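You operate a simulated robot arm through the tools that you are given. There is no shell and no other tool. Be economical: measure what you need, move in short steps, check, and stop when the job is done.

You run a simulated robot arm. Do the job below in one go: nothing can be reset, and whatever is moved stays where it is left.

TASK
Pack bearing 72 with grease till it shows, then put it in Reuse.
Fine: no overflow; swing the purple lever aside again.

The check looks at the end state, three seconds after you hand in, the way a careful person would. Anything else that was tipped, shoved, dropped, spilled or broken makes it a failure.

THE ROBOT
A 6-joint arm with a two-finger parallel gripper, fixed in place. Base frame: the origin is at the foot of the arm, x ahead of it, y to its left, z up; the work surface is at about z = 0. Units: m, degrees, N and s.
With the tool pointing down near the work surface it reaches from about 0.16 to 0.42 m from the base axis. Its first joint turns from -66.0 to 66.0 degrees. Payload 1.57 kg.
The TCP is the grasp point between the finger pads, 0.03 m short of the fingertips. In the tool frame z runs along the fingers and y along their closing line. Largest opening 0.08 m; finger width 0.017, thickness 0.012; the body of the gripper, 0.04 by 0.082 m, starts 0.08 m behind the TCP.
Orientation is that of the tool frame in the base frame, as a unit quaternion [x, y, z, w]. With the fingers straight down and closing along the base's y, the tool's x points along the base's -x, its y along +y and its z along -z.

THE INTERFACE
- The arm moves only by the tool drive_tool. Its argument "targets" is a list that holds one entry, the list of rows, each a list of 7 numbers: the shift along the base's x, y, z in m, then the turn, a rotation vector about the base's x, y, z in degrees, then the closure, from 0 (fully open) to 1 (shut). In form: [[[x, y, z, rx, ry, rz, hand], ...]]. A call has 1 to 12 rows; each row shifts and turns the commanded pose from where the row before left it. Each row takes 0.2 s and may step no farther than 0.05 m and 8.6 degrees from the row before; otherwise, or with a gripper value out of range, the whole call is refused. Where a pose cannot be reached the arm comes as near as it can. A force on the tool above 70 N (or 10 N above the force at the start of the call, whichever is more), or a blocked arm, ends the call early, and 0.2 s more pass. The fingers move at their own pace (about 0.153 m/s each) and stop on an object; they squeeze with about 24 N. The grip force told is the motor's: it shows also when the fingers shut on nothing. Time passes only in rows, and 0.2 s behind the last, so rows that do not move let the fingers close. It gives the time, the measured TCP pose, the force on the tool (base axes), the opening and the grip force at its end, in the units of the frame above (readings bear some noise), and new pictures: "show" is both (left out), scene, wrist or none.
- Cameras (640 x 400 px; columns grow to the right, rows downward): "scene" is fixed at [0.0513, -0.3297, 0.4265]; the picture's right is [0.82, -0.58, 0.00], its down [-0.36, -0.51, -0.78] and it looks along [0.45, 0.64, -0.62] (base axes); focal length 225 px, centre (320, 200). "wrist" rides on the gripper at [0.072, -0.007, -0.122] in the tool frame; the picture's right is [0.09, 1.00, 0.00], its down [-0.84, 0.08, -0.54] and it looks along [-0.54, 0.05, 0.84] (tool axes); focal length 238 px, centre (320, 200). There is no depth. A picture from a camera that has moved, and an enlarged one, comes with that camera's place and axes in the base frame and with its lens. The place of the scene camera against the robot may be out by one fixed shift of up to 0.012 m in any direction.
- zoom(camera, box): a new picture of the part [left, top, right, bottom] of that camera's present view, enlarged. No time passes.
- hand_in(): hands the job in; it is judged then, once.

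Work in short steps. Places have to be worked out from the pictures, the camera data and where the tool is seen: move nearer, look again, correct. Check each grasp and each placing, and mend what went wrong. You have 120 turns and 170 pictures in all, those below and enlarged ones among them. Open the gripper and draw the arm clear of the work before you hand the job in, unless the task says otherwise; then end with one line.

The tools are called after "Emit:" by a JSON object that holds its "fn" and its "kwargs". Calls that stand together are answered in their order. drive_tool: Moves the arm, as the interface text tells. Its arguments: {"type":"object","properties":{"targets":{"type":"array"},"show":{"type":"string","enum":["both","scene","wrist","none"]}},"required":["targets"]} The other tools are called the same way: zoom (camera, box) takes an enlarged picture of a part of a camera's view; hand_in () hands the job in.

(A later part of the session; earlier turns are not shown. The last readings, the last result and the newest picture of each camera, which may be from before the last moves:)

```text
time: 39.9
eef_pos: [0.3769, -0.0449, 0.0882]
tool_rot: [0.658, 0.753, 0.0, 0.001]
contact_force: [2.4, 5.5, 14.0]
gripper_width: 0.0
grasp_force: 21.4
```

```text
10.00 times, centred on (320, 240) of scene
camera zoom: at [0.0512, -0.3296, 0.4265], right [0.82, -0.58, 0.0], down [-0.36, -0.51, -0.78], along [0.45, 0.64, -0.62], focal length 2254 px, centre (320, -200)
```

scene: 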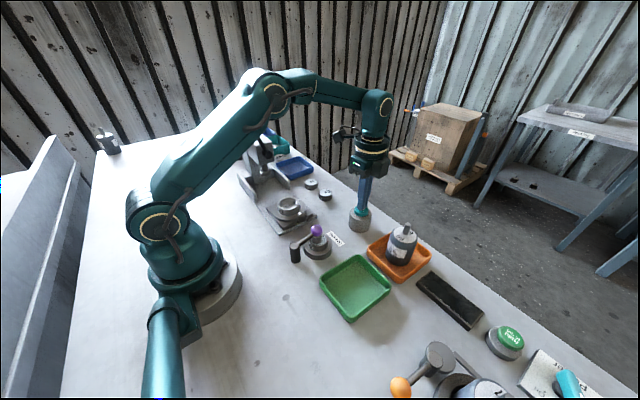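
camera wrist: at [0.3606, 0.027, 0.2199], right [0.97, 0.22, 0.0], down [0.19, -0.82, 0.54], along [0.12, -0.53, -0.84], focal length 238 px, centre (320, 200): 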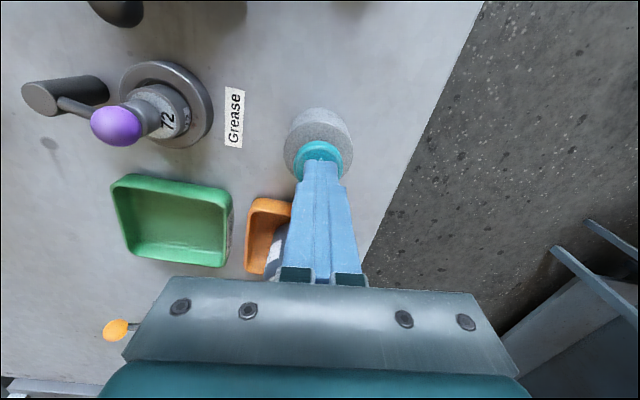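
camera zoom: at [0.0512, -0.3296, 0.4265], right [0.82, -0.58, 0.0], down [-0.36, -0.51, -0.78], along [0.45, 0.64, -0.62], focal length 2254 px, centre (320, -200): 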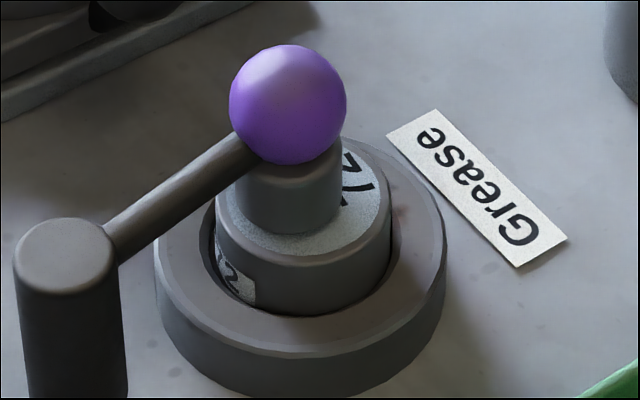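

Still nothing shows. I'll keep holding with short checks.

Emit:
{"fn": "drive_tool", "kwargs": {"targets": [[[0, 0, 0, 0, 0, 0, 1], [0, 0, 0, 0, 0, 0, 1], [0, 0, 0, 0, 0, 0, 1]]], "show": "none"}}

Emit:
{"fn": "zoom", "kwargs": {"camera": "wrist", "box": [100, 60, 220, 160]}}

```text
time: 40.7
eef_pos: [0.3781, -0.0432, 0.0881]
tool_rot: [0.658, 0.753, 0.0, 0.0]
contact_force: [3.2, 2.8, 13.3]
gripper_width: 0.0
grasp_force: 20.9
```

```text
4.00 times, centred on (160, 110) of wrist
camera zoom: at [0.3617, 0.0266, 0.2093], right [0.97, 0.22, 0.0], down [0.19, -0.82, 0.54], along [0.12, -0.53, -0.84], focal length 953 px, centre (960, 560)
```

zoom: 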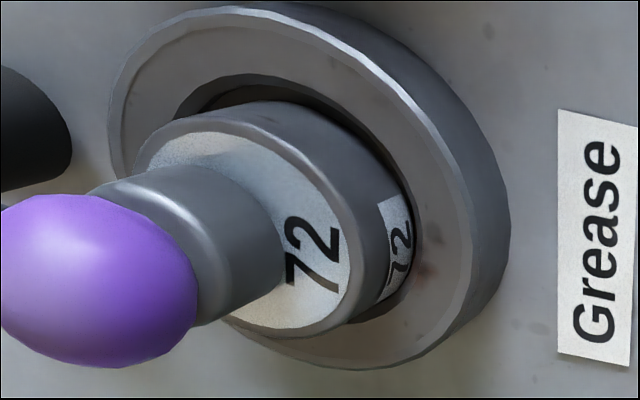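

Emit:
{"fn": "drive_tool", "kwargs": {"targets": [[[0, 0, 0, 0, 0, 0, 1], [0, 0, 0, 0, 0, 0, 1], [0, 0, 0, 0, 0, 0, 1]]], "show": "none"}}

Emit:
{"fn": "zoom", "kwargs": {"camera": "wrist", "box": [100, 60, 220, 160]}}

```text
time: 41.5
eef_pos: [0.3779, -0.0444, 0.0885]
tool_rot: [0.658, 0.753, 0.0, 0.0]
contact_force: [2.6, -0.4, 12.9]
gripper_width: 0.0
grasp_force: 20.9
```

```text
4.00 times, centred on (160, 110) of wrist
camera zoom: at [0.3617, 0.0266, 0.2093], right [0.97, 0.22, 0.0], down [0.19, -0.82, 0.54], along [0.12, -0.53, -0.84], focal length 953 px, centre (960, 560)
```

zoom: 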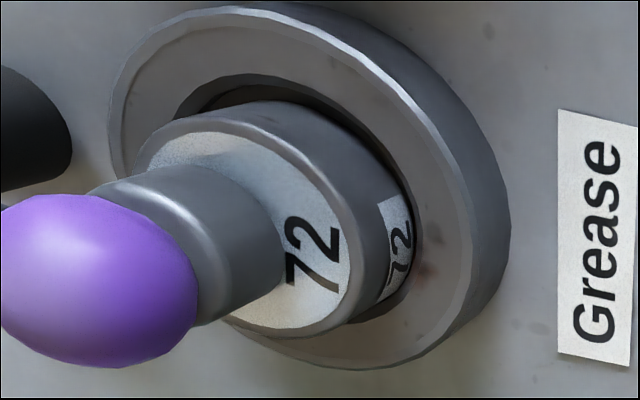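

About 4.4 s of full press has shown nothing, so the nozzle may not be properly aligned. I'll release the button and inspect the lever from above the ring.

Emit:
{"fn": "drive_tool", "kwargs": {"targets": [[[0, 0, 0.02, 0, 0, 0, 1], [0, 0, 0.04, 0, 0, 0, 1], [-0.04, 0.0, 0.01, 0, 0, 0, 1], [-0.04, -0.0, 0, 0, 0, 0, 1], [-0.04, -0.0, 0, 0, 0, 0, 0.4], [-0.012, 0.02, 0, 0, 0, -6, 0.4], [0, 0, 0, 0, 0, 0, 0.4]]], "show": "wrist"}}

Emit:
{"fn": "zoom", "kwargs": {"camera": "wrist", "box": [240, 90, 400, 210]}}

```text
time: 43.1
eef_pos: [0.2437, -0.0229, 0.1592]
tool_rot: [0.696, 0.718, 0.0, 0.001]
contact_force: [0.3, 0.3, -0.7]
gripper_width: 0.0476
grasp_force: 0.1
camera wrist: at [0.2363, 0.0494, 0.2795], right [0.99, 0.12, 0.0], down [0.1, -0.83, 0.54], along [0.07, -0.54, -0.84], focal length 238 px, centre (320, 200)
```

wrist: 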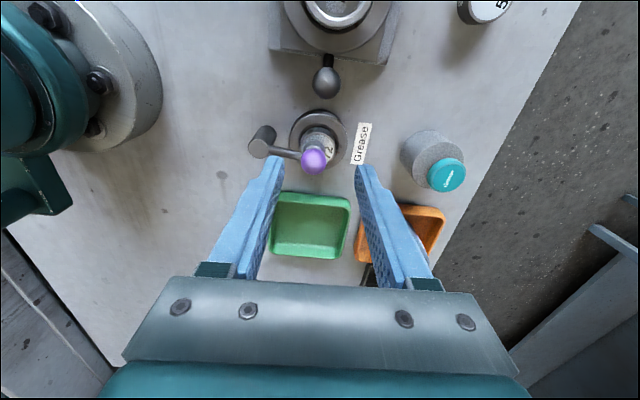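

```text
3.33 times, centred on (320, 150) of wrist
camera zoom: at [0.2363, 0.0494, 0.2795], right [0.99, 0.12, 0.0], down [0.1, -0.83, 0.54], along [0.07, -0.54, -0.84], focal length 794 px, centre (320, 367)
```

zoom: 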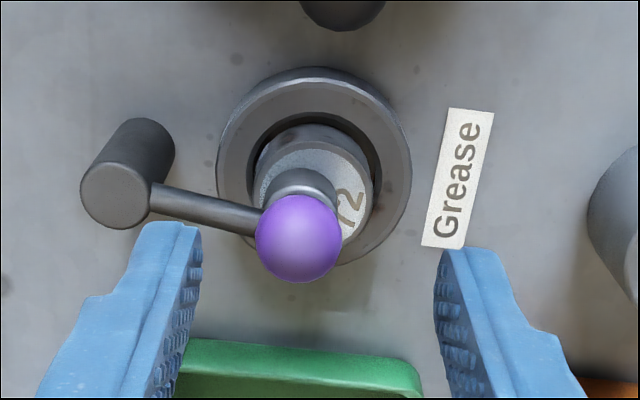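

The ball sits at about (0.242, -0.045), well centred, but the face around the nozzle stays clean. Grease might be hidden under the nozzle, so I'll cage the knob again, swing it half aside and look at the bearing face.

Emit:
{"fn": "drive_tool", "kwargs": {"targets": [[[0, -0.004, 0, 0, 0, 8, 0.4], [0, -0.004, 0, 0, 0, 8, 0.4], [0, -0.004, 0, 0, 0, 8, 0.4], [0, -0.004, 0, 0, 0, 8, 0.4], [0, -0.003, 0, 0, 0, 8, 0.4], [-0.001, -0.0025, 0, 0, 0, 8, 0.4], [0, 0, 0, 0, 0, 8, 0.4], [0, 0, 0, 0, 0, 8, 0.4], [0, 0, 0, 0, 0, 8, 0.4], [0, 0, 0, 0, 0, 8, 0.4], [0, 0, 0, 0, 0, 8, 0.4], [0, 0, -0.03, 0, 0, 0, 0.4]]], "show": "wrist"}}

```text
time: 45.7
eef_pos: [0.2445, -0.0439, 0.127]
tool_rot: [0.002, 1.0, 0.001, 0.001]
contact_force: [0.2, -0.5, -0.3]
gripper_width: 0.0482
grasp_force: 0.1
camera wrist: at [0.1731, -0.0498, 0.2487], right [-0.09, 1.0, 0.0], down [0.84, 0.07, 0.54], along [0.54, 0.05, -0.84], focal length 238 px, centre (320, 200)
```

wrist: 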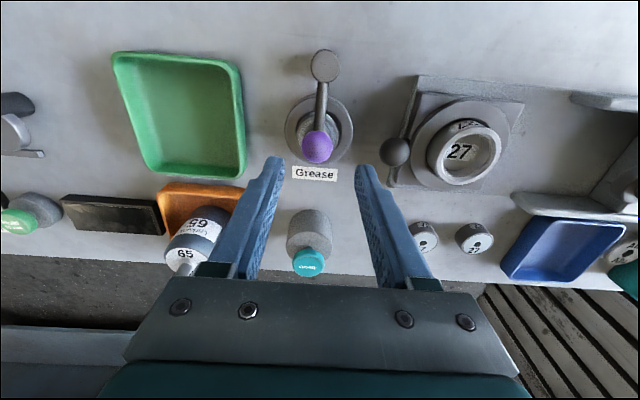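

Aligned above the knob. I'll lower, cage, and swing back 45°.

Emit:
{"fn": "drive_tool", "kwargs": {"targets": [[[-0.001, -0.0005, -0.025, 0, 0, 0, 0.4], [-0.001, 0, -0.021, 0, 0, 0, 0.45], [0, 0, 0, 0, 0, 0, 0.6], [0, 0, 0, 0, 0, 0, 0.63], [-0.0005, -0.0073, 0, 0, 0, -7.5, 0.63], [-0.0014, -0.0072, 0, 0, 0, -7.5, 0.63], [-0.0024, -0.0069, 0, 0, 0, -7.5, 0.63], [-0.0032, -0.0066, 0, 0, 0, -7.5, 0.63], [-0.0041, -0.0061, 0, 0, 0, -7.5, 0.63], [-0.0048, -0.0055, 0, 0, 0, -7.5, 0.63]]], "show": "wrist"}}

Emit:
{"fn": "zoom", "kwargs": {"camera": "wrist", "box": [300, 80, 440, 200]}}

```text
time: 47.9
eef_pos: [0.2262, -0.0852, 0.082]
tool_rot: [0.387, 0.922, 0.0, 0.001]
contact_force: [0.8, 0.9, -0.4]
gripper_width: 0.0299
grasp_force: 0.0
camera wrist: at [0.1713, -0.0385, 0.2039], right [0.65, 0.76, 0.0], down [0.64, -0.54, 0.54], along [0.42, -0.35, -0.84], focal length 238 px, centre (320, 200)
```

wrist: 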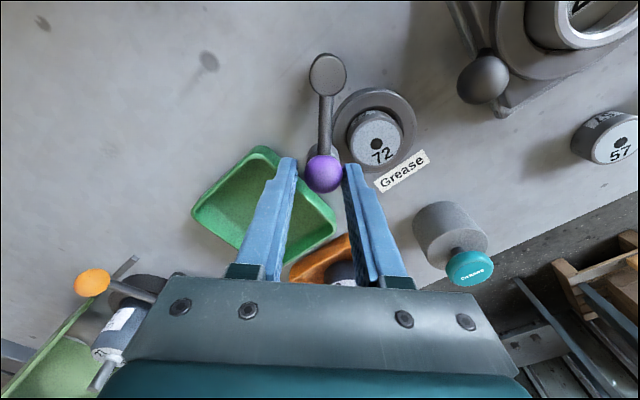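

```text
3.33 times, centred on (370, 140) of wrist
camera zoom: at [0.1713, -0.0385, 0.2039], right [0.65, 0.76, 0.0], down [0.64, -0.54, 0.54], along [0.42, -0.35, -0.84], focal length 794 px, centre (153, 400)
```

zoom: 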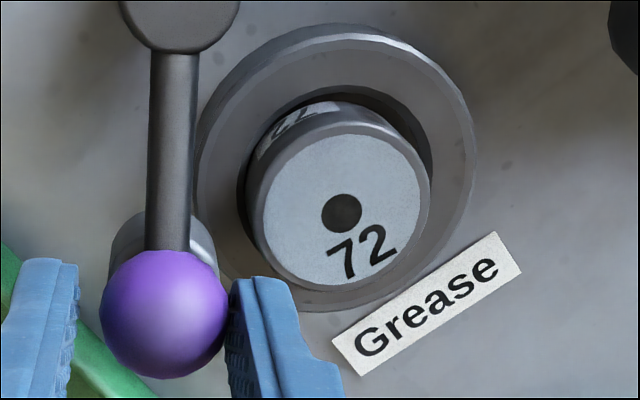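

The face is clean, so no grease yet — either the lever isn't fully home or it just needs longer. I'll swing the lever back and push gently further to find any end stop.

Emit:
{"fn": "drive_tool", "kwargs": {"targets": [[[0.0048, 0.0055, 0, 0, 0, 7.5, 0.63], [0.0041, 0.0061, 0, 0, 0, 7.5, 0.63], [0.0032, 0.0066, 0, 0, 0, 7.5, 0.63], [0.0024, 0.0069, 0, 0, 0, 7.5, 0.63], [0.0014, 0.0072, 0, 0, 0, 7.5, 0.63], [0.0005, 0.0073, 0, 0, 0, 7.5, 0.63]]], "show": "none"}}

Emit:
{"fn": "drive_tool", "kwargs": {"targets": [[[0, 0.002, 0, 0, 0, 0, 0.63], [0, 0.002, 0, 0, 0, 0, 0.63]]], "show": "none"}}

Emit:
{"fn": "zoom", "kwargs": {"camera": "wrist", "box": [240, 80, 400, 220]}}

```text
time: 49.3
eef_pos: [0.2413, -0.0443, 0.0818]
tool_rot: [0.001, 1.0, 0.0, 0.001]
contact_force: [0.0, -0.7, -0.2]
gripper_width: 0.0301
grasp_force: 0.1
```

```text
time: 49.9
eef_pos: [0.2413, -0.041, 0.0819]
tool_rot: [0.003, 1.0, 0.0, 0.001]
contact_force: [1.1, -4.5, -1.1]
gripper_width: 0.0336
grasp_force: 2.7
```

```text
2.86 times, centred on (320, 150) of wrist
camera zoom: at [0.1703, -0.0471, 0.2033], right [-0.09, 1.0, 0.0], down [0.84, 0.07, 0.54], along [0.54, 0.05, -0.84], focal length 681 px, centre (320, 343)
```

zoom: 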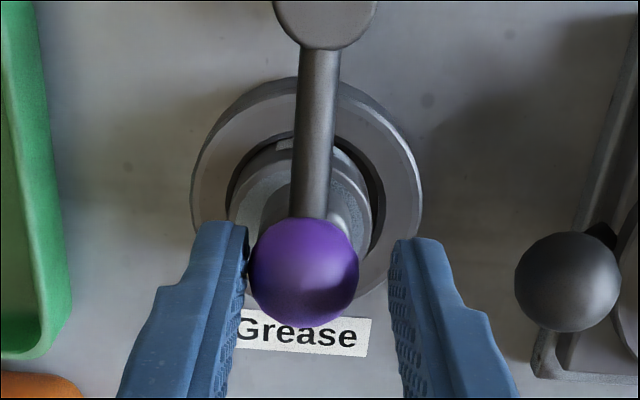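

The lever is against its end stop (left finger pushed back, 4.5 N), so it was essentially home before and needs a longer hold. I'll release it and return over the button.

Emit:
{"fn": "drive_tool", "kwargs": {"targets": [[[0, -0.003, 0, 0, 0, 0, 0.4], [0, 0, 0, 0, 0, 0, 0.4], [0, 0, 0.03, 0, 0, 0, 0.4], [0, 0, 0.045, 0, 0, -8.2, 0.6], [0.017, 0, 0, 0, 0, -8.2, 1], [0.017, 0, 0, 0, 0, -8.2, 1], [0.017, 0, 0, 0, 0, -8.2, 1], [0.017, 0, 0, 0, 0, -8.2, 1], [0.017, 0, 0, 0, 0, -8.2, 1], [0.017, 0, 0, 0, 0, -8.2, 1], [0.017, 0, 0, 0, 0, -8.2, 1], [0.017, 0, 0, 0, 0, -8.2, 1]]], "show": "none"}}

Emit:
{"fn": "drive_tool", "kwargs": {"targets": [[[0, 0, -0.03, 0, 0, 0, 1], [0, 0, -0.015, 0, 0, 0, 1]]], "show": "wrist"}}

```text
time: 52.5
eef_pos: [0.378, -0.0432, 0.1581]
tool_rot: [0.603, 0.797, -0.001, 0.0]
contact_force: [0.2, 0.9, 0.0]
gripper_width: 0.0002
grasp_force: 21.1
```

```text
time: 53.1
eef_pos: [0.379, -0.045, 0.1126]
tool_rot: [0.603, 0.798, 0.0, 0.001]
contact_force: [-0.5, -0.4, 0.6]
gripper_width: 0.0
grasp_force: 22.0
camera wrist: at [0.3532, 0.0235, 0.2339], right [0.93, 0.36, 0.0], down [0.3, -0.78, 0.54], along [0.2, -0.51, -0.84], focal length 238 px, centre (320, 200)
```

wrist: 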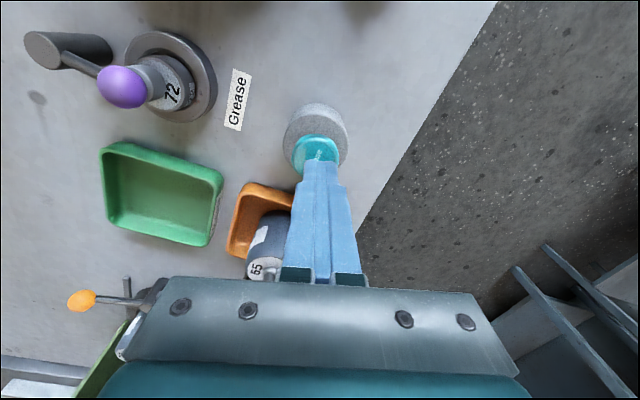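

The button's centre is nearer y ≈ -0.040; I'll shift +3 mm and press fully.

Emit:
{"fn": "drive_tool", "kwargs": {"targets": [[[-0.0005, 0.003, -0.014, 0, 0, 0, 1], [0, 0, -0.008, 0, 0, 0, 1], [0, 0, -0.0045, 0, 0, 0, 1], [0, 0, 0, 0, 0, 0, 1]]], "show": "none"}}

Emit:
{"fn": "zoom", "kwargs": {"camera": "wrist", "box": [80, 30, 240, 150]}}

```text
time: 54.1
eef_pos: [0.3784, -0.0409, 0.0877]
tool_rot: [0.603, 0.798, 0.0, 0.002]
contact_force: [-7.4, -2.9, 26.3]
gripper_width: 0.0
grasp_force: 21.1
```

```text
3.33 times, centred on (160, 90) of wrist
camera zoom: at [0.3527, 0.0269, 0.2083], right [0.93, 0.36, 0.0], down [0.3, -0.78, 0.55], along [0.2, -0.51, -0.84], focal length 794 px, centre (853, 567)
```

zoom: 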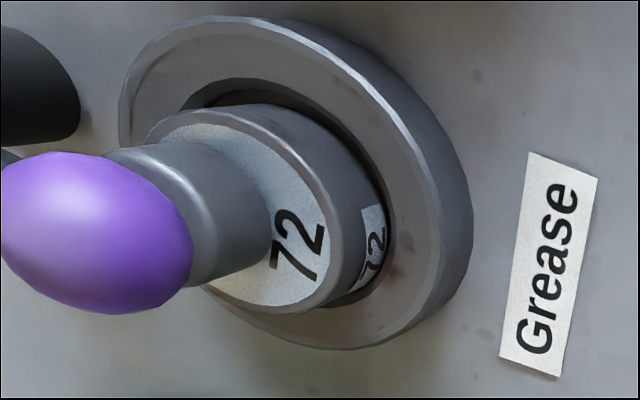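

Pressed harder this time (26 N). I'll hold and watch.

Emit:
{"fn": "drive_tool", "kwargs": {"targets": [[[0, 0, 0, 0, 0, 0, 1], [0, 0, 0, 0, 0, 0, 1]]], "show": "none"}}

Emit:
{"fn": "zoom", "kwargs": {"camera": "wrist", "box": [80, 30, 240, 150]}}

```text
time: 54.7
eef_pos: [0.3777, -0.0415, 0.0864]
tool_rot: [0.602, 0.799, 0.0, 0.003]
contact_force: [-6.6, -3.2, 30.5]
gripper_width: 0.0
grasp_force: 21.7
```

```text
3.33 times, centred on (160, 90) of wrist
camera zoom: at [0.3528, 0.0269, 0.2079], right [0.93, 0.36, 0.0], down [0.3, -0.78, 0.54], along [0.2, -0.51, -0.84], focal length 794 px, centre (853, 567)
```

zoom: 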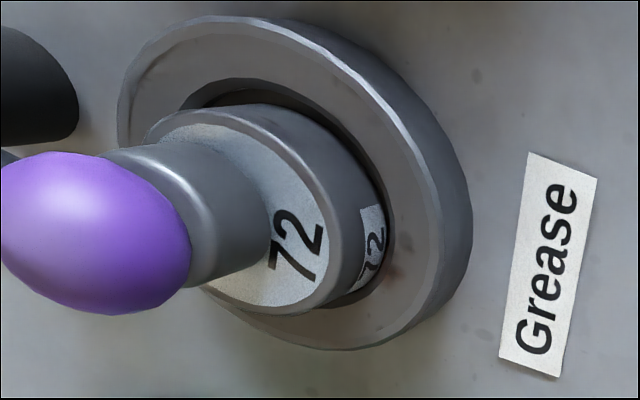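

Emit:
{"fn": "drive_tool", "kwargs": {"targets": [[[0, 0, 0.0005, 0, 0, 0, 1], [0, 0, 0, 0, 0, 0, 1]]], "show": "none"}}

Emit:
{"fn": "zoom", "kwargs": {"camera": "wrist", "box": [80, 30, 240, 150]}}

```text
time: 55.3
eef_pos: [0.3782, -0.0417, 0.0876]
tool_rot: [0.603, 0.798, -0.001, 0.002]
contact_force: [-3.3, -5.7, 28.8]
gripper_width: 0.0
grasp_force: 21.3
```

```text
3.33 times, centred on (160, 90) of wrist
camera zoom: at [0.3528, 0.0269, 0.208], right [0.93, 0.36, 0.0], down [0.3, -0.78, 0.54], along [0.2, -0.51, -0.84], focal length 794 px, centre (853, 567)
```

zoom: 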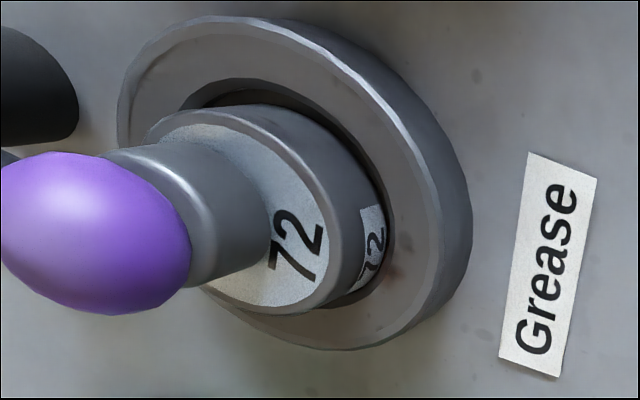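

Emit:
{"fn": "drive_tool", "kwargs": {"targets": [[[0, 0, 0, 0, 0, 0, 1], [0, 0, 0, 0, 0, 0, 1], [0, 0, 0, 0, 0, 0, 1]]], "show": "none"}}

Emit:
{"fn": "zoom", "kwargs": {"camera": "wrist", "box": [80, 30, 240, 150]}}

```text
time: 56.1
eef_pos: [0.3785, -0.041, 0.0877]
tool_rot: [0.603, 0.798, 0.0, 0.003]
contact_force: [0.6, -6.5, 28.8]
gripper_width: 0.0
grasp_force: 21.1
```

```text
3.33 times, centred on (160, 90) of wrist
camera zoom: at [0.3528, 0.0269, 0.208], right [0.93, 0.36, 0.0], down [0.3, -0.78, 0.54], along [0.2, -0.51, -0.84], focal length 794 px, centre (853, 567)
```

zoom: 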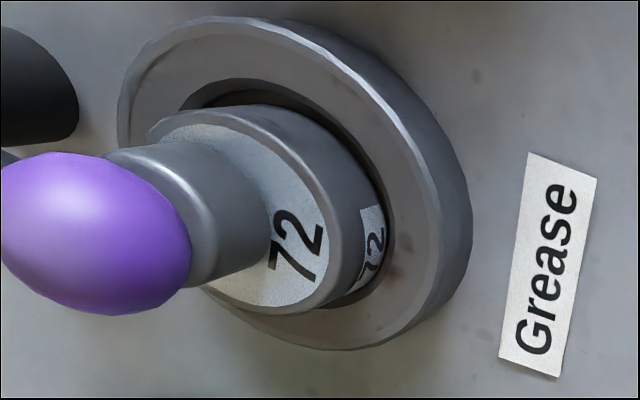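

Emit:
{"fn": "drive_tool", "kwargs": {"targets": [[[0, 0, 0, 0, 0, 0, 1], [0, 0, 0, 0, 0, 0, 1], [0, 0, 0, 0, 0, 0, 1]]], "show": "none"}}

Emit:
{"fn": "zoom", "kwargs": {"camera": "scene", "box": [290, 190, 380, 270]}}

```text
time: 56.9
eef_pos: [0.3777, -0.0397, 0.087]
tool_rot: [0.602, 0.798, -0.001, 0.002]
contact_force: [2.4, -5.5, 28.0]
gripper_width: 0.0
grasp_force: 21.4
```

```text
5.00 times, centred on (335, 230) of scene
camera zoom: at [0.0512, -0.3296, 0.4266], right [0.82, -0.58, 0.0], down [-0.36, -0.51, -0.78], along [0.45, 0.64, -0.62], focal length 1127 px, centre (245, 50)
```

zoom: 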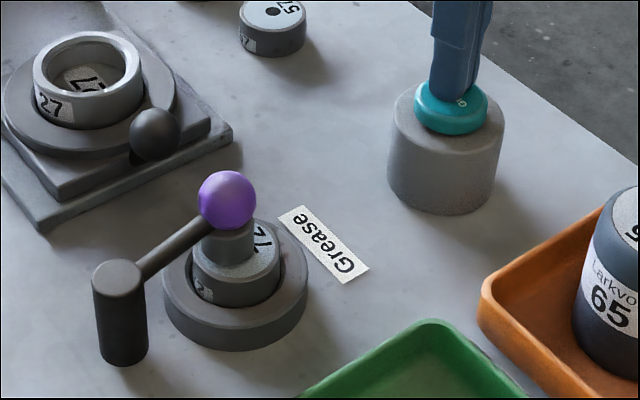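

Emit:
{"fn": "drive_tool", "kwargs": {"targets": [[[0, 0, 0, 0, 0, 0, 1], [0, 0, 0, 0, 0, 0, 1], [0, 0, 0, 0, 0, 0, 1], [0, 0, 0, 0, 0, 0, 1]]], "show": "none"}}

Emit:
{"fn": "zoom", "kwargs": {"camera": "wrist", "box": [80, 30, 240, 150]}}

```text
time: 57.9
eef_pos: [0.3783, -0.041, 0.0874]
tool_rot: [0.602, 0.798, 0.0, 0.002]
contact_force: [4.2, -6.6, 26.7]
gripper_width: 0.0
grasp_force: 22.1
```

```text
3.33 times, centred on (160, 90) of wrist
camera zoom: at [0.3527, 0.027, 0.2081], right [0.93, 0.36, 0.0], down [0.3, -0.78, 0.54], along [0.2, -0.51, -0.84], focal length 794 px, centre (853, 567)
```

zoom: 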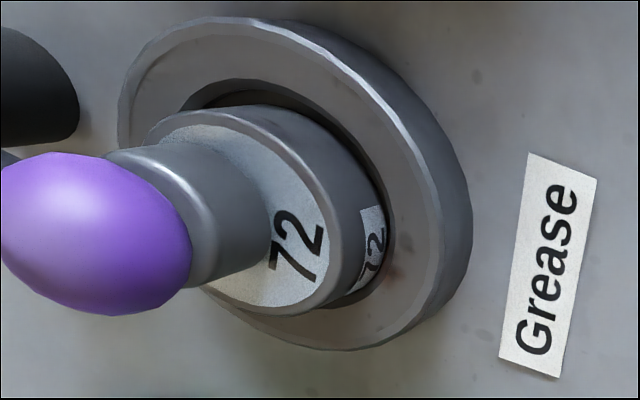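

Emit:
{"fn": "drive_tool", "kwargs": {"targets": [[[0, 0, 0, 0, 0, 0, 1], [0, 0, 0, 0, 0, 0, 1], [0, 0, 0, 0, 0, 0, 1], [0, 0, 0, 0, 0, 0, 1]]], "show": "none"}}

Emit:
{"fn": "zoom", "kwargs": {"camera": "wrist", "box": [80, 30, 240, 150]}}

```text
time: 58.9
eef_pos: [0.3782, -0.0405, 0.0863]
tool_rot: [0.603, 0.798, 0.0, 0.001]
contact_force: [5.1, -5.9, 27.2]
gripper_width: 0.0003
grasp_force: 22.0
```

```text
3.33 times, centred on (160, 90) of wrist
camera zoom: at [0.3527, 0.027, 0.2081], right [0.93, 0.36, 0.0], down [0.3, -0.78, 0.54], along [0.2, -0.51, -0.84], focal length 794 px, centre (853, 567)
```

zoom: 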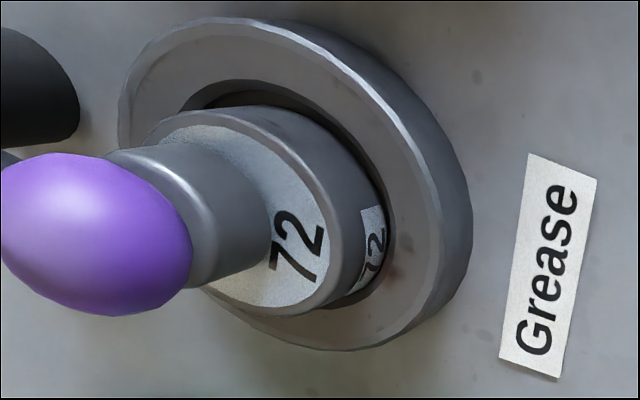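

Emit:
{"fn": "drive_tool", "kwargs": {"targets": [[[0, 0, 0, 0, 0, 0, 1], [0, 0, 0, 0, 0, 0, 1], [0, 0, 0, 0, 0, 0, 1], [0, 0, 0, 0, 0, 0, 1]]], "show": "none"}}

Emit:
{"fn": "zoom", "kwargs": {"camera": "wrist", "box": [80, 30, 240, 150]}}

```text
time: 59.9
eef_pos: [0.3786, -0.0413, 0.087]
tool_rot: [0.602, 0.798, -0.001, 0.002]
contact_force: [5.3, -4.0, 26.6]
gripper_width: 0.0
grasp_force: 20.2
```

```text
3.33 times, centred on (160, 90) of wrist
camera zoom: at [0.3527, 0.027, 0.2081], right [0.93, 0.36, 0.0], down [0.3, -0.78, 0.54], along [0.2, -0.51, -0.84], focal length 794 px, centre (853, 567)
```

zoom: 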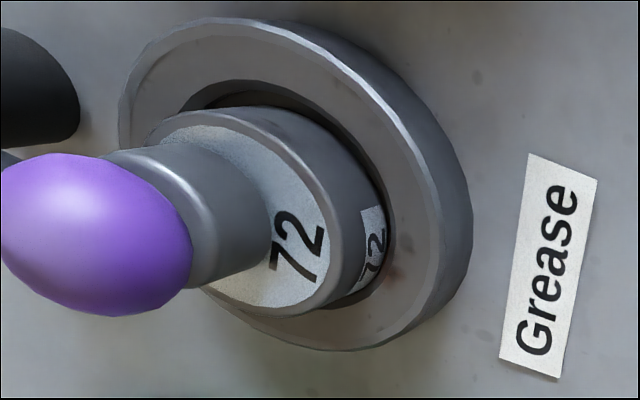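

Emit:
{"fn": "drive_tool", "kwargs": {"targets": [[[0, 0, 0, 0, 0, 0, 1], [0, 0, 0, 0, 0, 0, 1], [0, 0, 0, 0, 0, 0, 1], [0, 0, 0, 0, 0, 0, 1]]], "show": "none"}}

Emit:
{"fn": "zoom", "kwargs": {"camera": "wrist", "box": [80, 30, 240, 150]}}

```text
time: 60.9
eef_pos: [0.3787, -0.0401, 0.0873]
tool_rot: [0.603, 0.798, 0.0, 0.001]
contact_force: [4.0, -4.1, 27.8]
gripper_width: 0.0002
grasp_force: 21.1
```

```text
3.33 times, centred on (160, 90) of wrist
camera zoom: at [0.3527, 0.027, 0.2081], right [0.93, 0.36, 0.0], down [0.3, -0.78, 0.54], along [0.2, -0.51, -0.84], focal length 794 px, centre (853, 567)
```

zoom: 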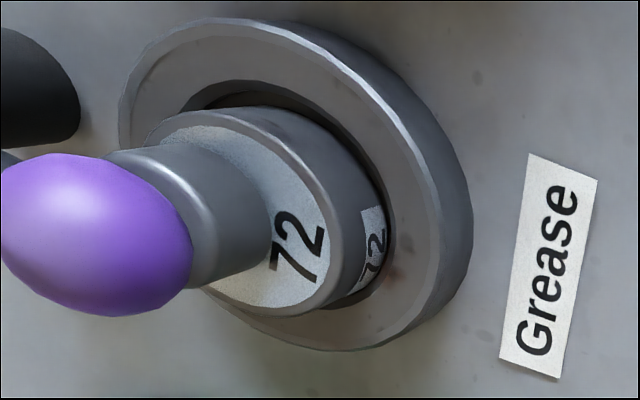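

7 s and still nothing visible. I'll release and swing the lever half aside again for a definitive look.

Emit:
{"fn": "drive_tool", "kwargs": {"targets": [[[0, 0, 0.03, 0, 0, 0, 1], [0, 0, 0.043, 0, 0, 0, 1], [-0.017, 0, 0, 0, 0, 8.2, 0.4], [-0.017, 0, 0, 0, 0, 8.2, 0.4], [-0.017, 0, 0, 0, 0, 8.2, 0.4], [-0.017, 0, 0, 0, 0, 8.2, 0.4], [-0.017, 0, 0, 0, 0, 8.2, 0.4], [-0.017, 0, 0, 0, 0, 8.2, 0.4], [-0.017, -0.001, 0, 0, 0, 8.2, 0.4], [-0.015, -0.002, 0, 0, 0, 8.2, 0.4], [0, 0, -0.03, 0, 0, 8.2, 0.4], [0, 0, 0, 0, 0, 0, 0.4]]], "show": "wrist"}}

Emit:
{"fn": "zoom", "kwargs": {"camera": "wrist", "box": [240, 50, 400, 190]}}

Emit:
{"fn": "zoom", "kwargs": {"camera": "scene", "box": [470, 310, 640, 400]}}

```text
time: 63.5
eef_pos: [0.2429, -0.0436, 0.1273]
tool_rot: [0.002, 1.0, -0.001, 0.001]
contact_force: [-0.5, 0.7, 0.6]
gripper_width: 0.048
grasp_force: 0.0
camera wrist: at [0.1719, -0.0501, 0.2499], right [-0.09, 1.0, 0.0], down [0.84, 0.07, 0.54], along [0.54, 0.05, -0.84], focal length 238 px, centre (320, 200)
```

wrist: 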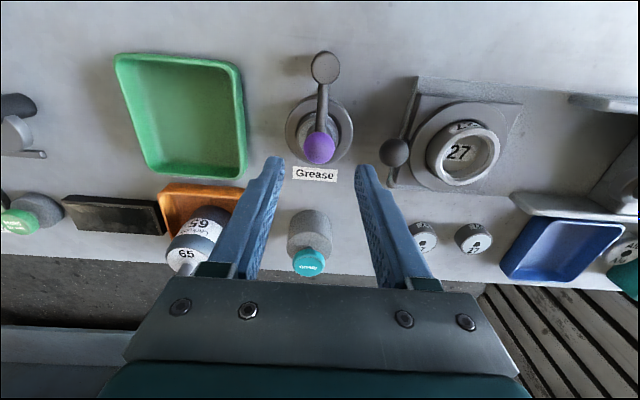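

```text
2.86 times, centred on (320, 120) of wrist
camera zoom: at [0.1719, -0.0501, 0.2499], right [-0.09, 1.0, 0.0], down [0.84, 0.07, 0.54], along [0.54, 0.05, -0.84], focal length 681 px, centre (320, 429)
```

zoom: 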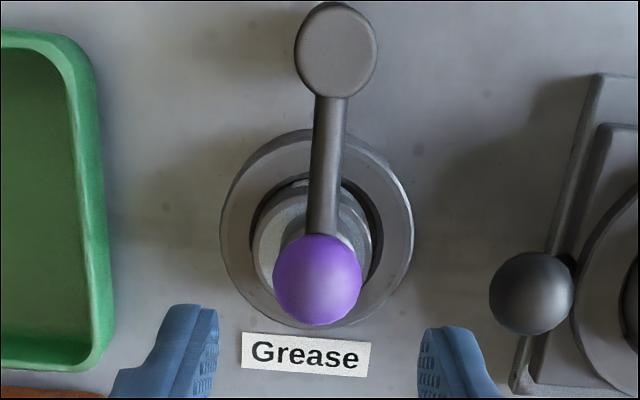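

```text
3.76 times, centred on (555, 355) of scene
camera zoom: at [0.0513, -0.3297, 0.4265], right [0.82, -0.58, 0.0], down [-0.36, -0.51, -0.78], along [0.45, 0.64, -0.62], focal length 849 px, centre (-565, -384)
```

zoom: 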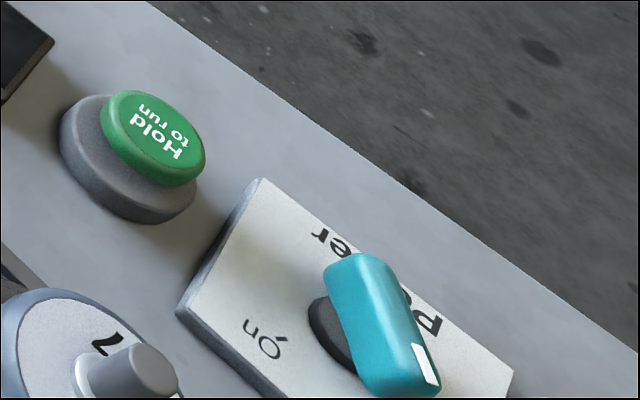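

Emit:
{"fn": "drive_tool", "kwargs": {"targets": [[[0, -0.0005, -0.025, 0, 0, 0, 0.4], [-0.001, 0, -0.021, 0, 0, 0, 0.45], [0, 0, 0, 0, 0, 0, 0.6], [0, 0, 0, 0, 0, 0, 0.63], [-0.0005, -0.0073, 0, 0, 0, -7.5, 0.63], [-0.0014, -0.0072, 0, 0, 0, -7.5, 0.63], [-0.0024, -0.0069, 0, 0, 0, -7.5, 0.63], [-0.0032, -0.0066, 0, 0, 0, -7.5, 0.63], [-0.0041, -0.0061, 0, 0, 0, -7.5, 0.63], [-0.0048, -0.0055, 0, 0, 0, -7.5, 0.63]]], "show": "none"}}

Emit:
{"fn": "zoom", "kwargs": {"camera": "wrist", "box": [300, 80, 440, 200]}}

```text
time: 65.7
eef_pos: [0.2276, -0.0838, 0.0824]
tool_rot: [0.386, 0.922, 0.0, 0.001]
contact_force: [0.0, 0.0, 0.1]
gripper_width: 0.0302
grasp_force: 0.2
```

```text
3.33 times, centred on (370, 140) of wrist
camera zoom: at [0.1725, -0.0373, 0.2042], right [0.65, 0.76, 0.0], down [0.64, -0.54, 0.54], along [0.42, -0.35, -0.84], focal length 794 px, centre (153, 400)
```

zoom: 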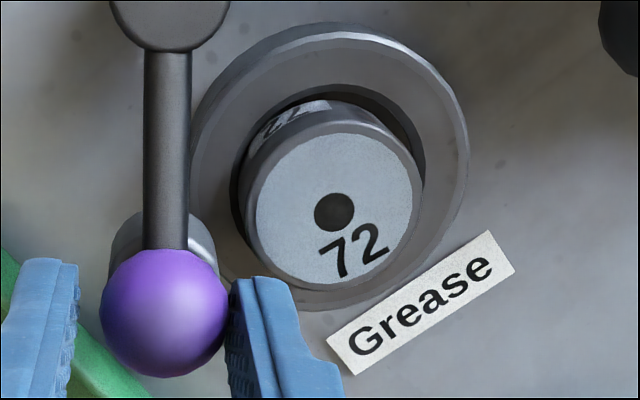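

There's no grease at all, and the bearing looks about 2 mm off-centre in its nest, so the station may not register it. I'll swing the lever fully aside, then re-centre and seat the bearing.

Emit:
{"fn": "drive_tool", "kwargs": {"targets": [[[-0.0055, -0.0048, 0, 0, 0, -7.5, 0.63], [-0.0061, -0.0041, 0, 0, 0, -7.5, 0.63], [-0.0066, -0.0032, 0, 0, 0, -7.5, 0.63], [-0.0069, -0.0024, 0, 0, 0, -7.5, 0.63], [-0.0072, -0.0014, 0, 0, 0, -7.5, 0.63], [-0.0073, -0.0005, 0, 0, 0, -7.5, 0.63], [0, 0, 0, 0, 0, 0, 0.4], [0, 0, 0.03, 0, 0, 0, 0.35], [0, 0, 0.03, 0, 0, 0, 0.35], [0.03, 0.03, 0, 0, 0, 0, 0.35], [0.03, 0.025, 0, 0, 0, 0, 0.35], [0, 0, 0, 0, 0, 0, 0.35]]], "show": "wrist"}}

Emit:
{"fn": "zoom", "kwargs": {"camera": "wrist", "box": [250, 80, 390, 200]}}

```text
time: 68.3
eef_pos: [0.246, -0.0457, 0.1427]
tool_rot: [0.709, 0.705, -0.001, 0.001]
contact_force: [-0.2, 0.9, -0.1]
gripper_width: 0.052
grasp_force: 0.0
camera wrist: at [0.2415, 0.0269, 0.2639], right [1.0, 0.09, 0.0], down [0.07, -0.84, 0.54], along [0.05, -0.54, -0.84], focal length 238 px, centre (320, 200)
```

wrist: 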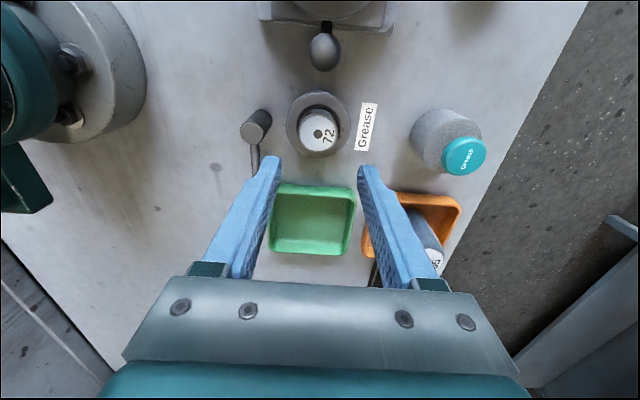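

```text
3.33 times, centred on (320, 140) of wrist
camera zoom: at [0.2415, 0.0269, 0.2639], right [1.0, 0.09, 0.0], down [0.07, -0.84, 0.54], along [0.05, -0.54, -0.84], focal length 794 px, centre (320, 400)
```

zoom: 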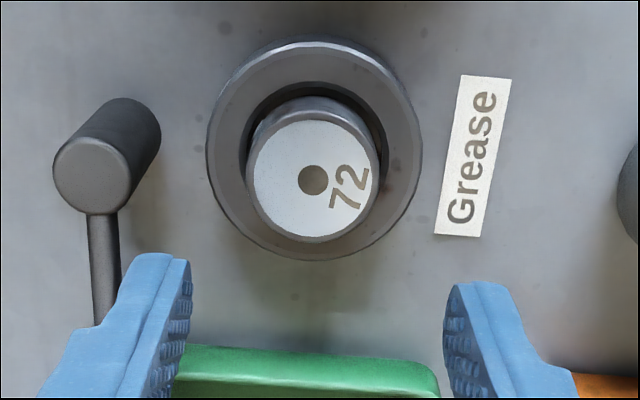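

Measured from here, the bearing is actually centred within 1 mm. I'll check its seating by touching its top gently with closed fingertips.

Emit:
{"fn": "drive_tool", "kwargs": {"targets": [[[0, 0, -0.03, 0, 0, 0, 1], [0, 0, -0.03, 0, 0, 0, 1], [0, 0, -0.018, 0, 0, 0, 1], [0, 0, -0.002, 0, 0, 0, 1], [0, 0, -0.002, 0, 0, 0, 1]]], "show": "none"}}

Emit:
{"fn": "drive_tool", "kwargs": {"targets": [[[0, 0, -0.002, 0, 0, 0, 1]]], "show": "none"}}

```text
time: 69.5
eef_pos: [0.2479, -0.0456, 0.0614]
tool_rot: [0.709, 0.705, -0.001, 0.001]
contact_force: [-2.2, 2.5, 11.5]
gripper_width: 0.0
grasp_force: 21.6
```

```text
time: 70.1
eef_pos: [0.2467, -0.0453, 0.0629]
tool_rot: [0.708, 0.706, 0.0, 0.001]
contact_force: [-5.0, 1.6, 17.6]
gripper_width: 0.0
grasp_force: 21.3
stopped in row 1: the force on the tool passed its limit (the readings are from after the stop); the commanded pose is now the measured one
```

The bearing top is firmly supported at z ≈ 0.032. I'll lift clear and look closely at how deep it sits.

Emit:
{"fn": "drive_tool", "kwargs": {"targets": [[[0, 0, 0.03, 0, 0, 0, 1], [0, 0, 0.04, 0, 0, 0, 0.35], [0, 0.03, 0.01, 0, 0, 0, 0.35], [0, 0, 0, 0, 0, 0, 0.35]]], "show": "none"}}

Emit:
{"fn": "zoom", "kwargs": {"camera": "scene", "box": [285, 225, 345, 275]}}

Emit:
{"fn": "zoom", "kwargs": {"camera": "wrist", "box": [270, 70, 370, 150]}}

```text
time: 71.1
eef_pos: [0.2475, -0.0121, 0.1416]
tool_rot: [0.709, 0.706, 0.0, 0.002]
contact_force: [-0.3, 0.2, 0.7]
gripper_width: 0.0521
grasp_force: 0.1
```

```text
8.00 times, centred on (315, 250) of scene
camera zoom: at [0.0513, -0.3296, 0.4265], right [0.82, -0.58, 0.0], down [-0.36, -0.51, -0.78], along [0.45, 0.64, -0.62], focal length 1803 px, centre (360, -200)
```

zoom: 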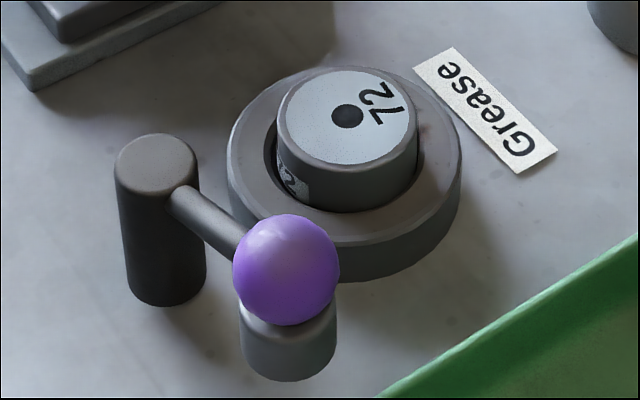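

```text
5.00 times, centred on (320, 110) of wrist
camera zoom: at [0.2421, 0.0589, 0.2624], right [1.0, 0.09, 0.0], down [0.07, -0.84, 0.54], along [0.05, -0.54, -0.84], focal length 1192 px, centre (320, 650)
```

zoom: 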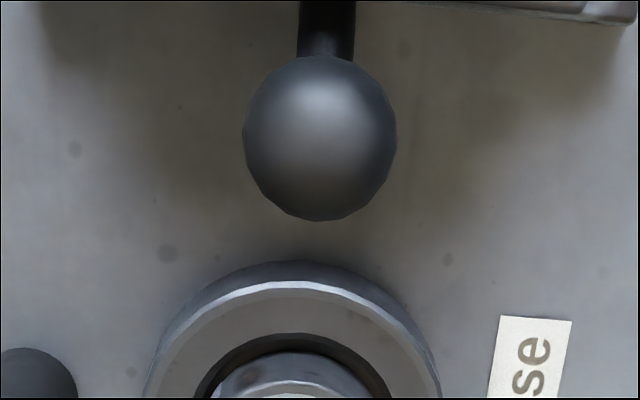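

The bearing is seated (about 6 mm into a 5.5–6 mm recess), centred, and the lever was at its stop. I'll compare its bore with bearing 57's for signs of grease I may have missed.

Emit:
{"fn": "zoom", "kwargs": {"camera": "wrist", "box": [290, 120, 350, 170]}}

Emit:
{"fn": "zoom", "kwargs": {"camera": "scene", "box": [310, 230, 335, 255]}}

Emit:
{"fn": "zoom", "kwargs": {"camera": "scene", "box": [313, 182, 338, 207]}}

```text
8.00 times, centred on (320, 145) of wrist
camera zoom: at [0.2421, 0.0589, 0.2624], right [1.0, 0.09, 0.0], down [0.07, -0.84, 0.54], along [0.05, -0.54, -0.84], focal length 1907 px, centre (320, 640)
```

zoom: 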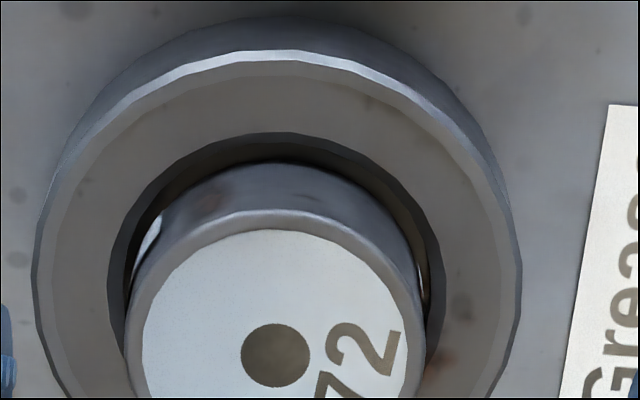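

```text
16.00 times, centred on (322, 242) of scene
camera zoom: at [0.0513, -0.3296, 0.4265], right [0.82, -0.58, 0.0], down [-0.36, -0.51, -0.78], along [0.45, 0.64, -0.62], focal length 3606 px, centre (280, -480)
```

zoom: 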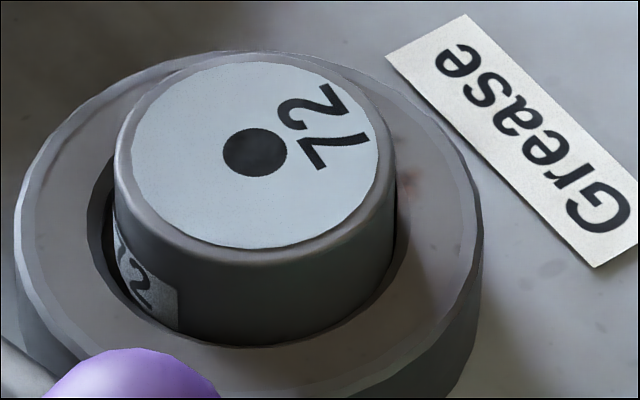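

```text
16.00 times, centred on (326, 194) of scene
camera zoom: at [0.0513, -0.3296, 0.4265], right [0.82, -0.58, 0.0], down [-0.36, -0.51, -0.78], along [0.45, 0.64, -0.62], focal length 3606 px, centre (232, 288)
```

zoom: 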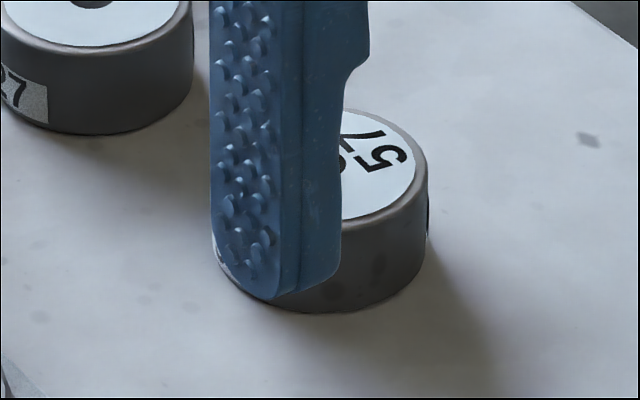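

The dot is only printed on the label, so grease should appear around the face or rim. Both views agree the nozzle stops about 4 mm short (-x) of the bearing centre. The nest has about 3.5 mm of play, so I'll grip the bearing and slide it toward -x under the nozzle.

Emit:
{"fn": "drive_tool", "kwargs": {"targets": [[[-0.001, -0.0335, 0, 0, 0, 0, 0.35], [0, 0, -0.04, 0, 0, 0, 0.35], [0, 0, -0.04, 0, 0, 0, 0.35], [0, 0, -0.009, 0, 0, 0, 0.35], [0, 0, 0, 0, 0, 0, 0.6], [0, 0, 0, 0, 0, 0, 0.6]]], "show": "none"}}

Emit:
{"fn": "drive_tool", "kwargs": {"targets": [[[-0.0015, 0, 0, 0, 0, 0, 0.6], [-0.001, 0, 0, 0, 0, 0, 0.6], [-0.001, 0, 0, 0, 0, 0, 0.6]]], "show": "none"}}

```text
time: 72.5
eef_pos: [0.2464, -0.0496, 0.0513]
tool_rot: [0.709, 0.705, 0.0, 0.001]
contact_force: [-5.8, -1.4, 0.5]
gripper_width: 0.039
grasp_force: 23.5
```

```text
time: 73.3
eef_pos: [0.244, -0.0487, 0.0517]
tool_rot: [0.709, 0.706, 0.001, 0.002]
contact_force: [-0.4, -0.1, -0.2]
gripper_width: 0.0387
grasp_force: 23.7
```

Emit:
{"fn": "drive_tool", "kwargs": {"targets": [[[-0.0012, 0, 0, 0, 0, 0, 0.6], [0, 0, 0, 0, 0, 0, 0.6]]], "show": "none"}}

Emit:
{"fn": "zoom", "kwargs": {"camera": "scene", "box": [285, 225, 345, 275]}}

```text
time: 73.9
eef_pos: [0.2427, -0.0486, 0.0521]
tool_rot: [0.708, 0.706, 0.001, 0.003]
contact_force: [6.6, 1.3, -1.7]
gripper_width: 0.0388
grasp_force: 23.8
```

```text
8.00 times, centred on (315, 250) of scene
camera zoom: at [0.0513, -0.3297, 0.4265], right [0.82, -0.58, 0.0], down [-0.36, -0.51, -0.78], along [0.45, 0.64, -0.62], focal length 1803 px, centre (360, -200)
```

zoom: 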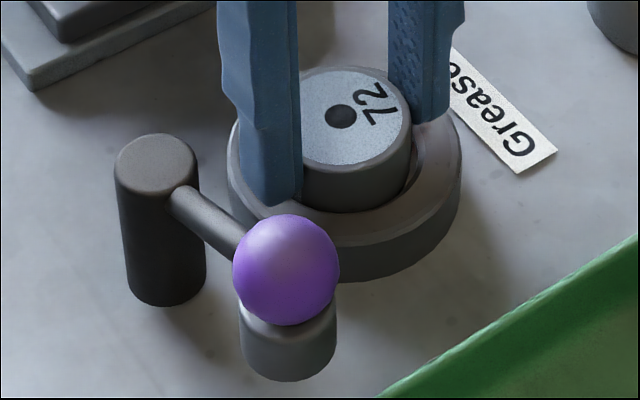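

The bearing is now against the -x wall of the nest, about 2 mm closer to the nozzle. I'll release it and go back to cage the lever knob.

Emit:
{"fn": "drive_tool", "kwargs": {"targets": [[[0.0008, 0, 0, 0, 0, 0, 0.5], [0, 0, 0, 0, 0, 0, 0.35], [0, 0, 0.04, 0, 0, 0, 0.35], [0, 0, 0.05, 0, 0, 0, 0.35], [-0.028, -0.025, 0, 0, 0, 0, 0.35], [-0.029, -0.026, 0, 0, 0, 0, 0.35], [0, 0, -0.03, 0, 0, 0, 0.35], [0, 0, 0, 0, 0, 0, 0.35]]], "show": "wrist"}}

```text
time: 75.7
eef_pos: [0.1855, -0.0979, 0.112]
tool_rot: [0.708, 0.706, 0.0, 0.002]
contact_force: [-0.6, 0.0, -0.3]
gripper_width: 0.0519
grasp_force: 0.1
camera wrist: at [0.1797, -0.0258, 0.2334], right [1.0, 0.09, 0.0], down [0.07, -0.84, 0.54], along [0.05, -0.54, -0.84], focal length 238 px, centre (320, 200)
```

wrist: 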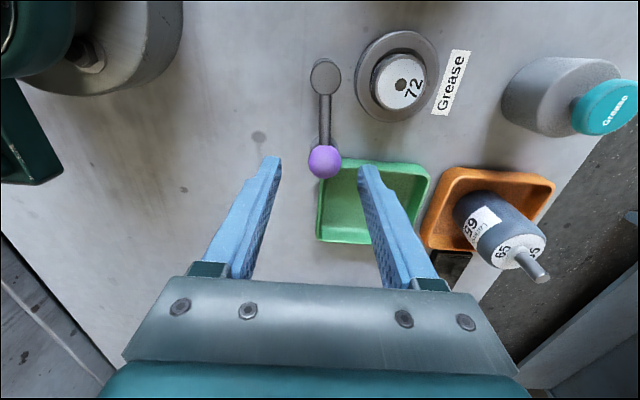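

The knob is at x ≈ 0.189; I'll shift slightly, lower, cage, then run the full arc plus a push to the stop.

Emit:
{"fn": "drive_tool", "kwargs": {"targets": [[[0.003, -0.001, -0.031, 0, 0, 0, 0.35], [0, 0, 0, 0, 0, 0, 0.6], [0, 0, 0, 0, 0, 0, 0.63]]], "show": "none"}}

Emit:
{"fn": "drive_tool", "kwargs": {"targets": [[[0.0055, 0.001, 0, 0, 0, 7.5, 0.63], [0.0068, 0.0014, 0, 0, 0, 7.5, 0.63], [0.0068, 0.0024, 0, 0, 0, 7.5, 0.63], [0.0066, 0.0032, 0, 0, 0, 7.5, 0.63], [0.0061, 0.0041, 0, 0, 0, 7.5, 0.63], [0.0055, 0.0048, 0, 0, 0, 7.5, 0.63], [0.0048, 0.0055, 0, 0, 0, 7.5, 0.63], [0.0041, 0.0061, 0, 0, 0, 7.5, 0.63], [0.0032, 0.0066, 0, 0, 0, 7.5, 0.63], [0.0024, 0.0069, 0, 0, 0, 7.5, 0.63], [0.0014, 0.0072, 0, 0, 0, 7.5, 0.63], [0.0005, 0.0073, 0, 0, 0, 7.5, 0.63]]], "show": "none"}}

Emit:
{"fn": "drive_tool", "kwargs": {"targets": [[[0, 0.003, 0, 0, 0, 0, 0.63], [0, 0.002, 0, 0, 0, 0, 0.63], [0, 0, 0, 0, 0, 0, 0.63]]], "show": "none"}}

Emit:
{"fn": "zoom", "kwargs": {"camera": "scene", "box": [290, 210, 340, 260]}}

```text
time: 76.5
eef_pos: [0.1884, -0.0997, 0.0788]
tool_rot: [0.709, 0.706, 0.0, 0.002]
contact_force: [0.1, 0.0, -0.4]
gripper_width: 0.0295
grasp_force: 0.0
```

```text
time: 79.1
eef_pos: [0.243, -0.0435, 0.0816]
tool_rot: [0.001, 1.0, 0.001, 0.002]
contact_force: [-0.3, -0.6, -0.5]
gripper_width: 0.0302
grasp_force: 0.0
```

```text
time: 79.9
eef_pos: [0.243, -0.0374, 0.0817]
tool_rot: [0.002, 1.0, 0.001, 0.001]
contact_force: [-4.2, -9.3, 2.9]
gripper_width: 0.0377
grasp_force: 4.8
```

```text
8.00 times, centred on (315, 235) of scene
camera zoom: at [0.0513, -0.3297, 0.4265], right [0.82, -0.58, 0.0], down [-0.36, -0.51, -0.78], along [0.45, 0.64, -0.62], focal length 1803 px, centre (360, -80)
```

zoom: 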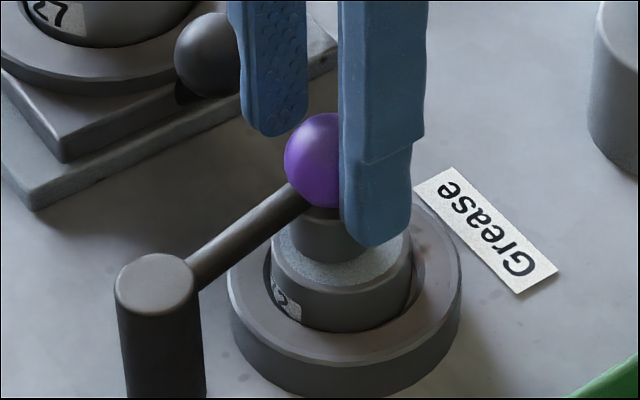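

The lever is definitely at its stop (9 N). I'll release it and press the button again.

Emit:
{"fn": "drive_tool", "kwargs": {"targets": [[[0, -0.003, 0, 0, 0, 0, 0.45], [0, 0, 0, 0, 0, 0, 0.4], [0, 0, 0.03, 0, 0, 0, 0.4], [0, 0, 0.045, 0, 0, -8.2, 0.6], [0.0168, 0, 0, 0, 0, -8.2, 1], [0.0168, 0, 0, 0, 0, -8.2, 1], [0.0168, 0, 0, 0, 0, -8.2, 1], [0.0168, 0, 0, 0, 0, -8.2, 1], [0.0168, 0, 0, 0, 0, -8.2, 1], [0.0168, 0, 0, 0, 0, -8.2, 1], [0.0168, 0, 0, 0, 0, -8.2, 1], [0.0168, 0, 0, 0, 0, -8.2, 1]]], "show": "none"}}

Emit:
{"fn": "drive_tool", "kwargs": {"targets": [[[0, 0, -0.04, 0, 0, 0, 1], [0, 0, -0.02, 0, 0, 0, 1], [0, 0, -0.008, 0, 0, 0, 1], [0, 0, -0.002, 0, 0, 0, 1]]], "show": "none"}}

Emit:
{"fn": "zoom", "kwargs": {"camera": "scene", "box": [290, 190, 380, 270]}}

```text
time: 82.5
eef_pos: [0.376, -0.0424, 0.1561]
tool_rot: [0.603, 0.798, 0.0, 0.001]
contact_force: [-0.3, 0.0, 0.3]
gripper_width: 0.0003
grasp_force: 21.6
```

```text
time: 83.5
eef_pos: [0.3771, -0.0402, 0.0874]
tool_rot: [0.601, 0.799, 0.002, 0.002]
contact_force: [-3.2, 9.6, 25.6]
gripper_width: 0.0
grasp_force: 21.8
```

```text
5.00 times, centred on (335, 230) of scene
camera zoom: at [0.0512, -0.3296, 0.4266], right [0.82, -0.58, 0.0], down [-0.36, -0.51, -0.78], along [0.45, 0.64, -0.62], focal length 1127 px, centre (245, 50)
```

zoom: 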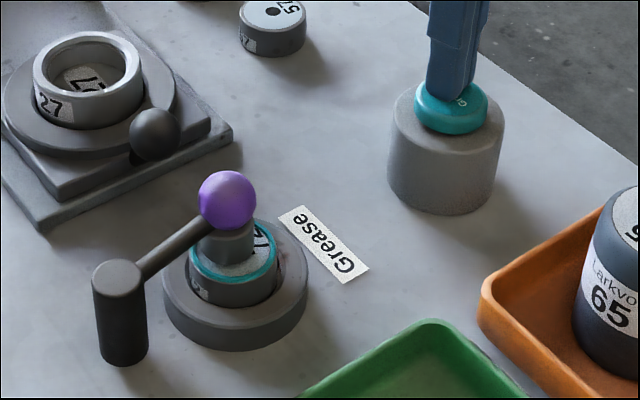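

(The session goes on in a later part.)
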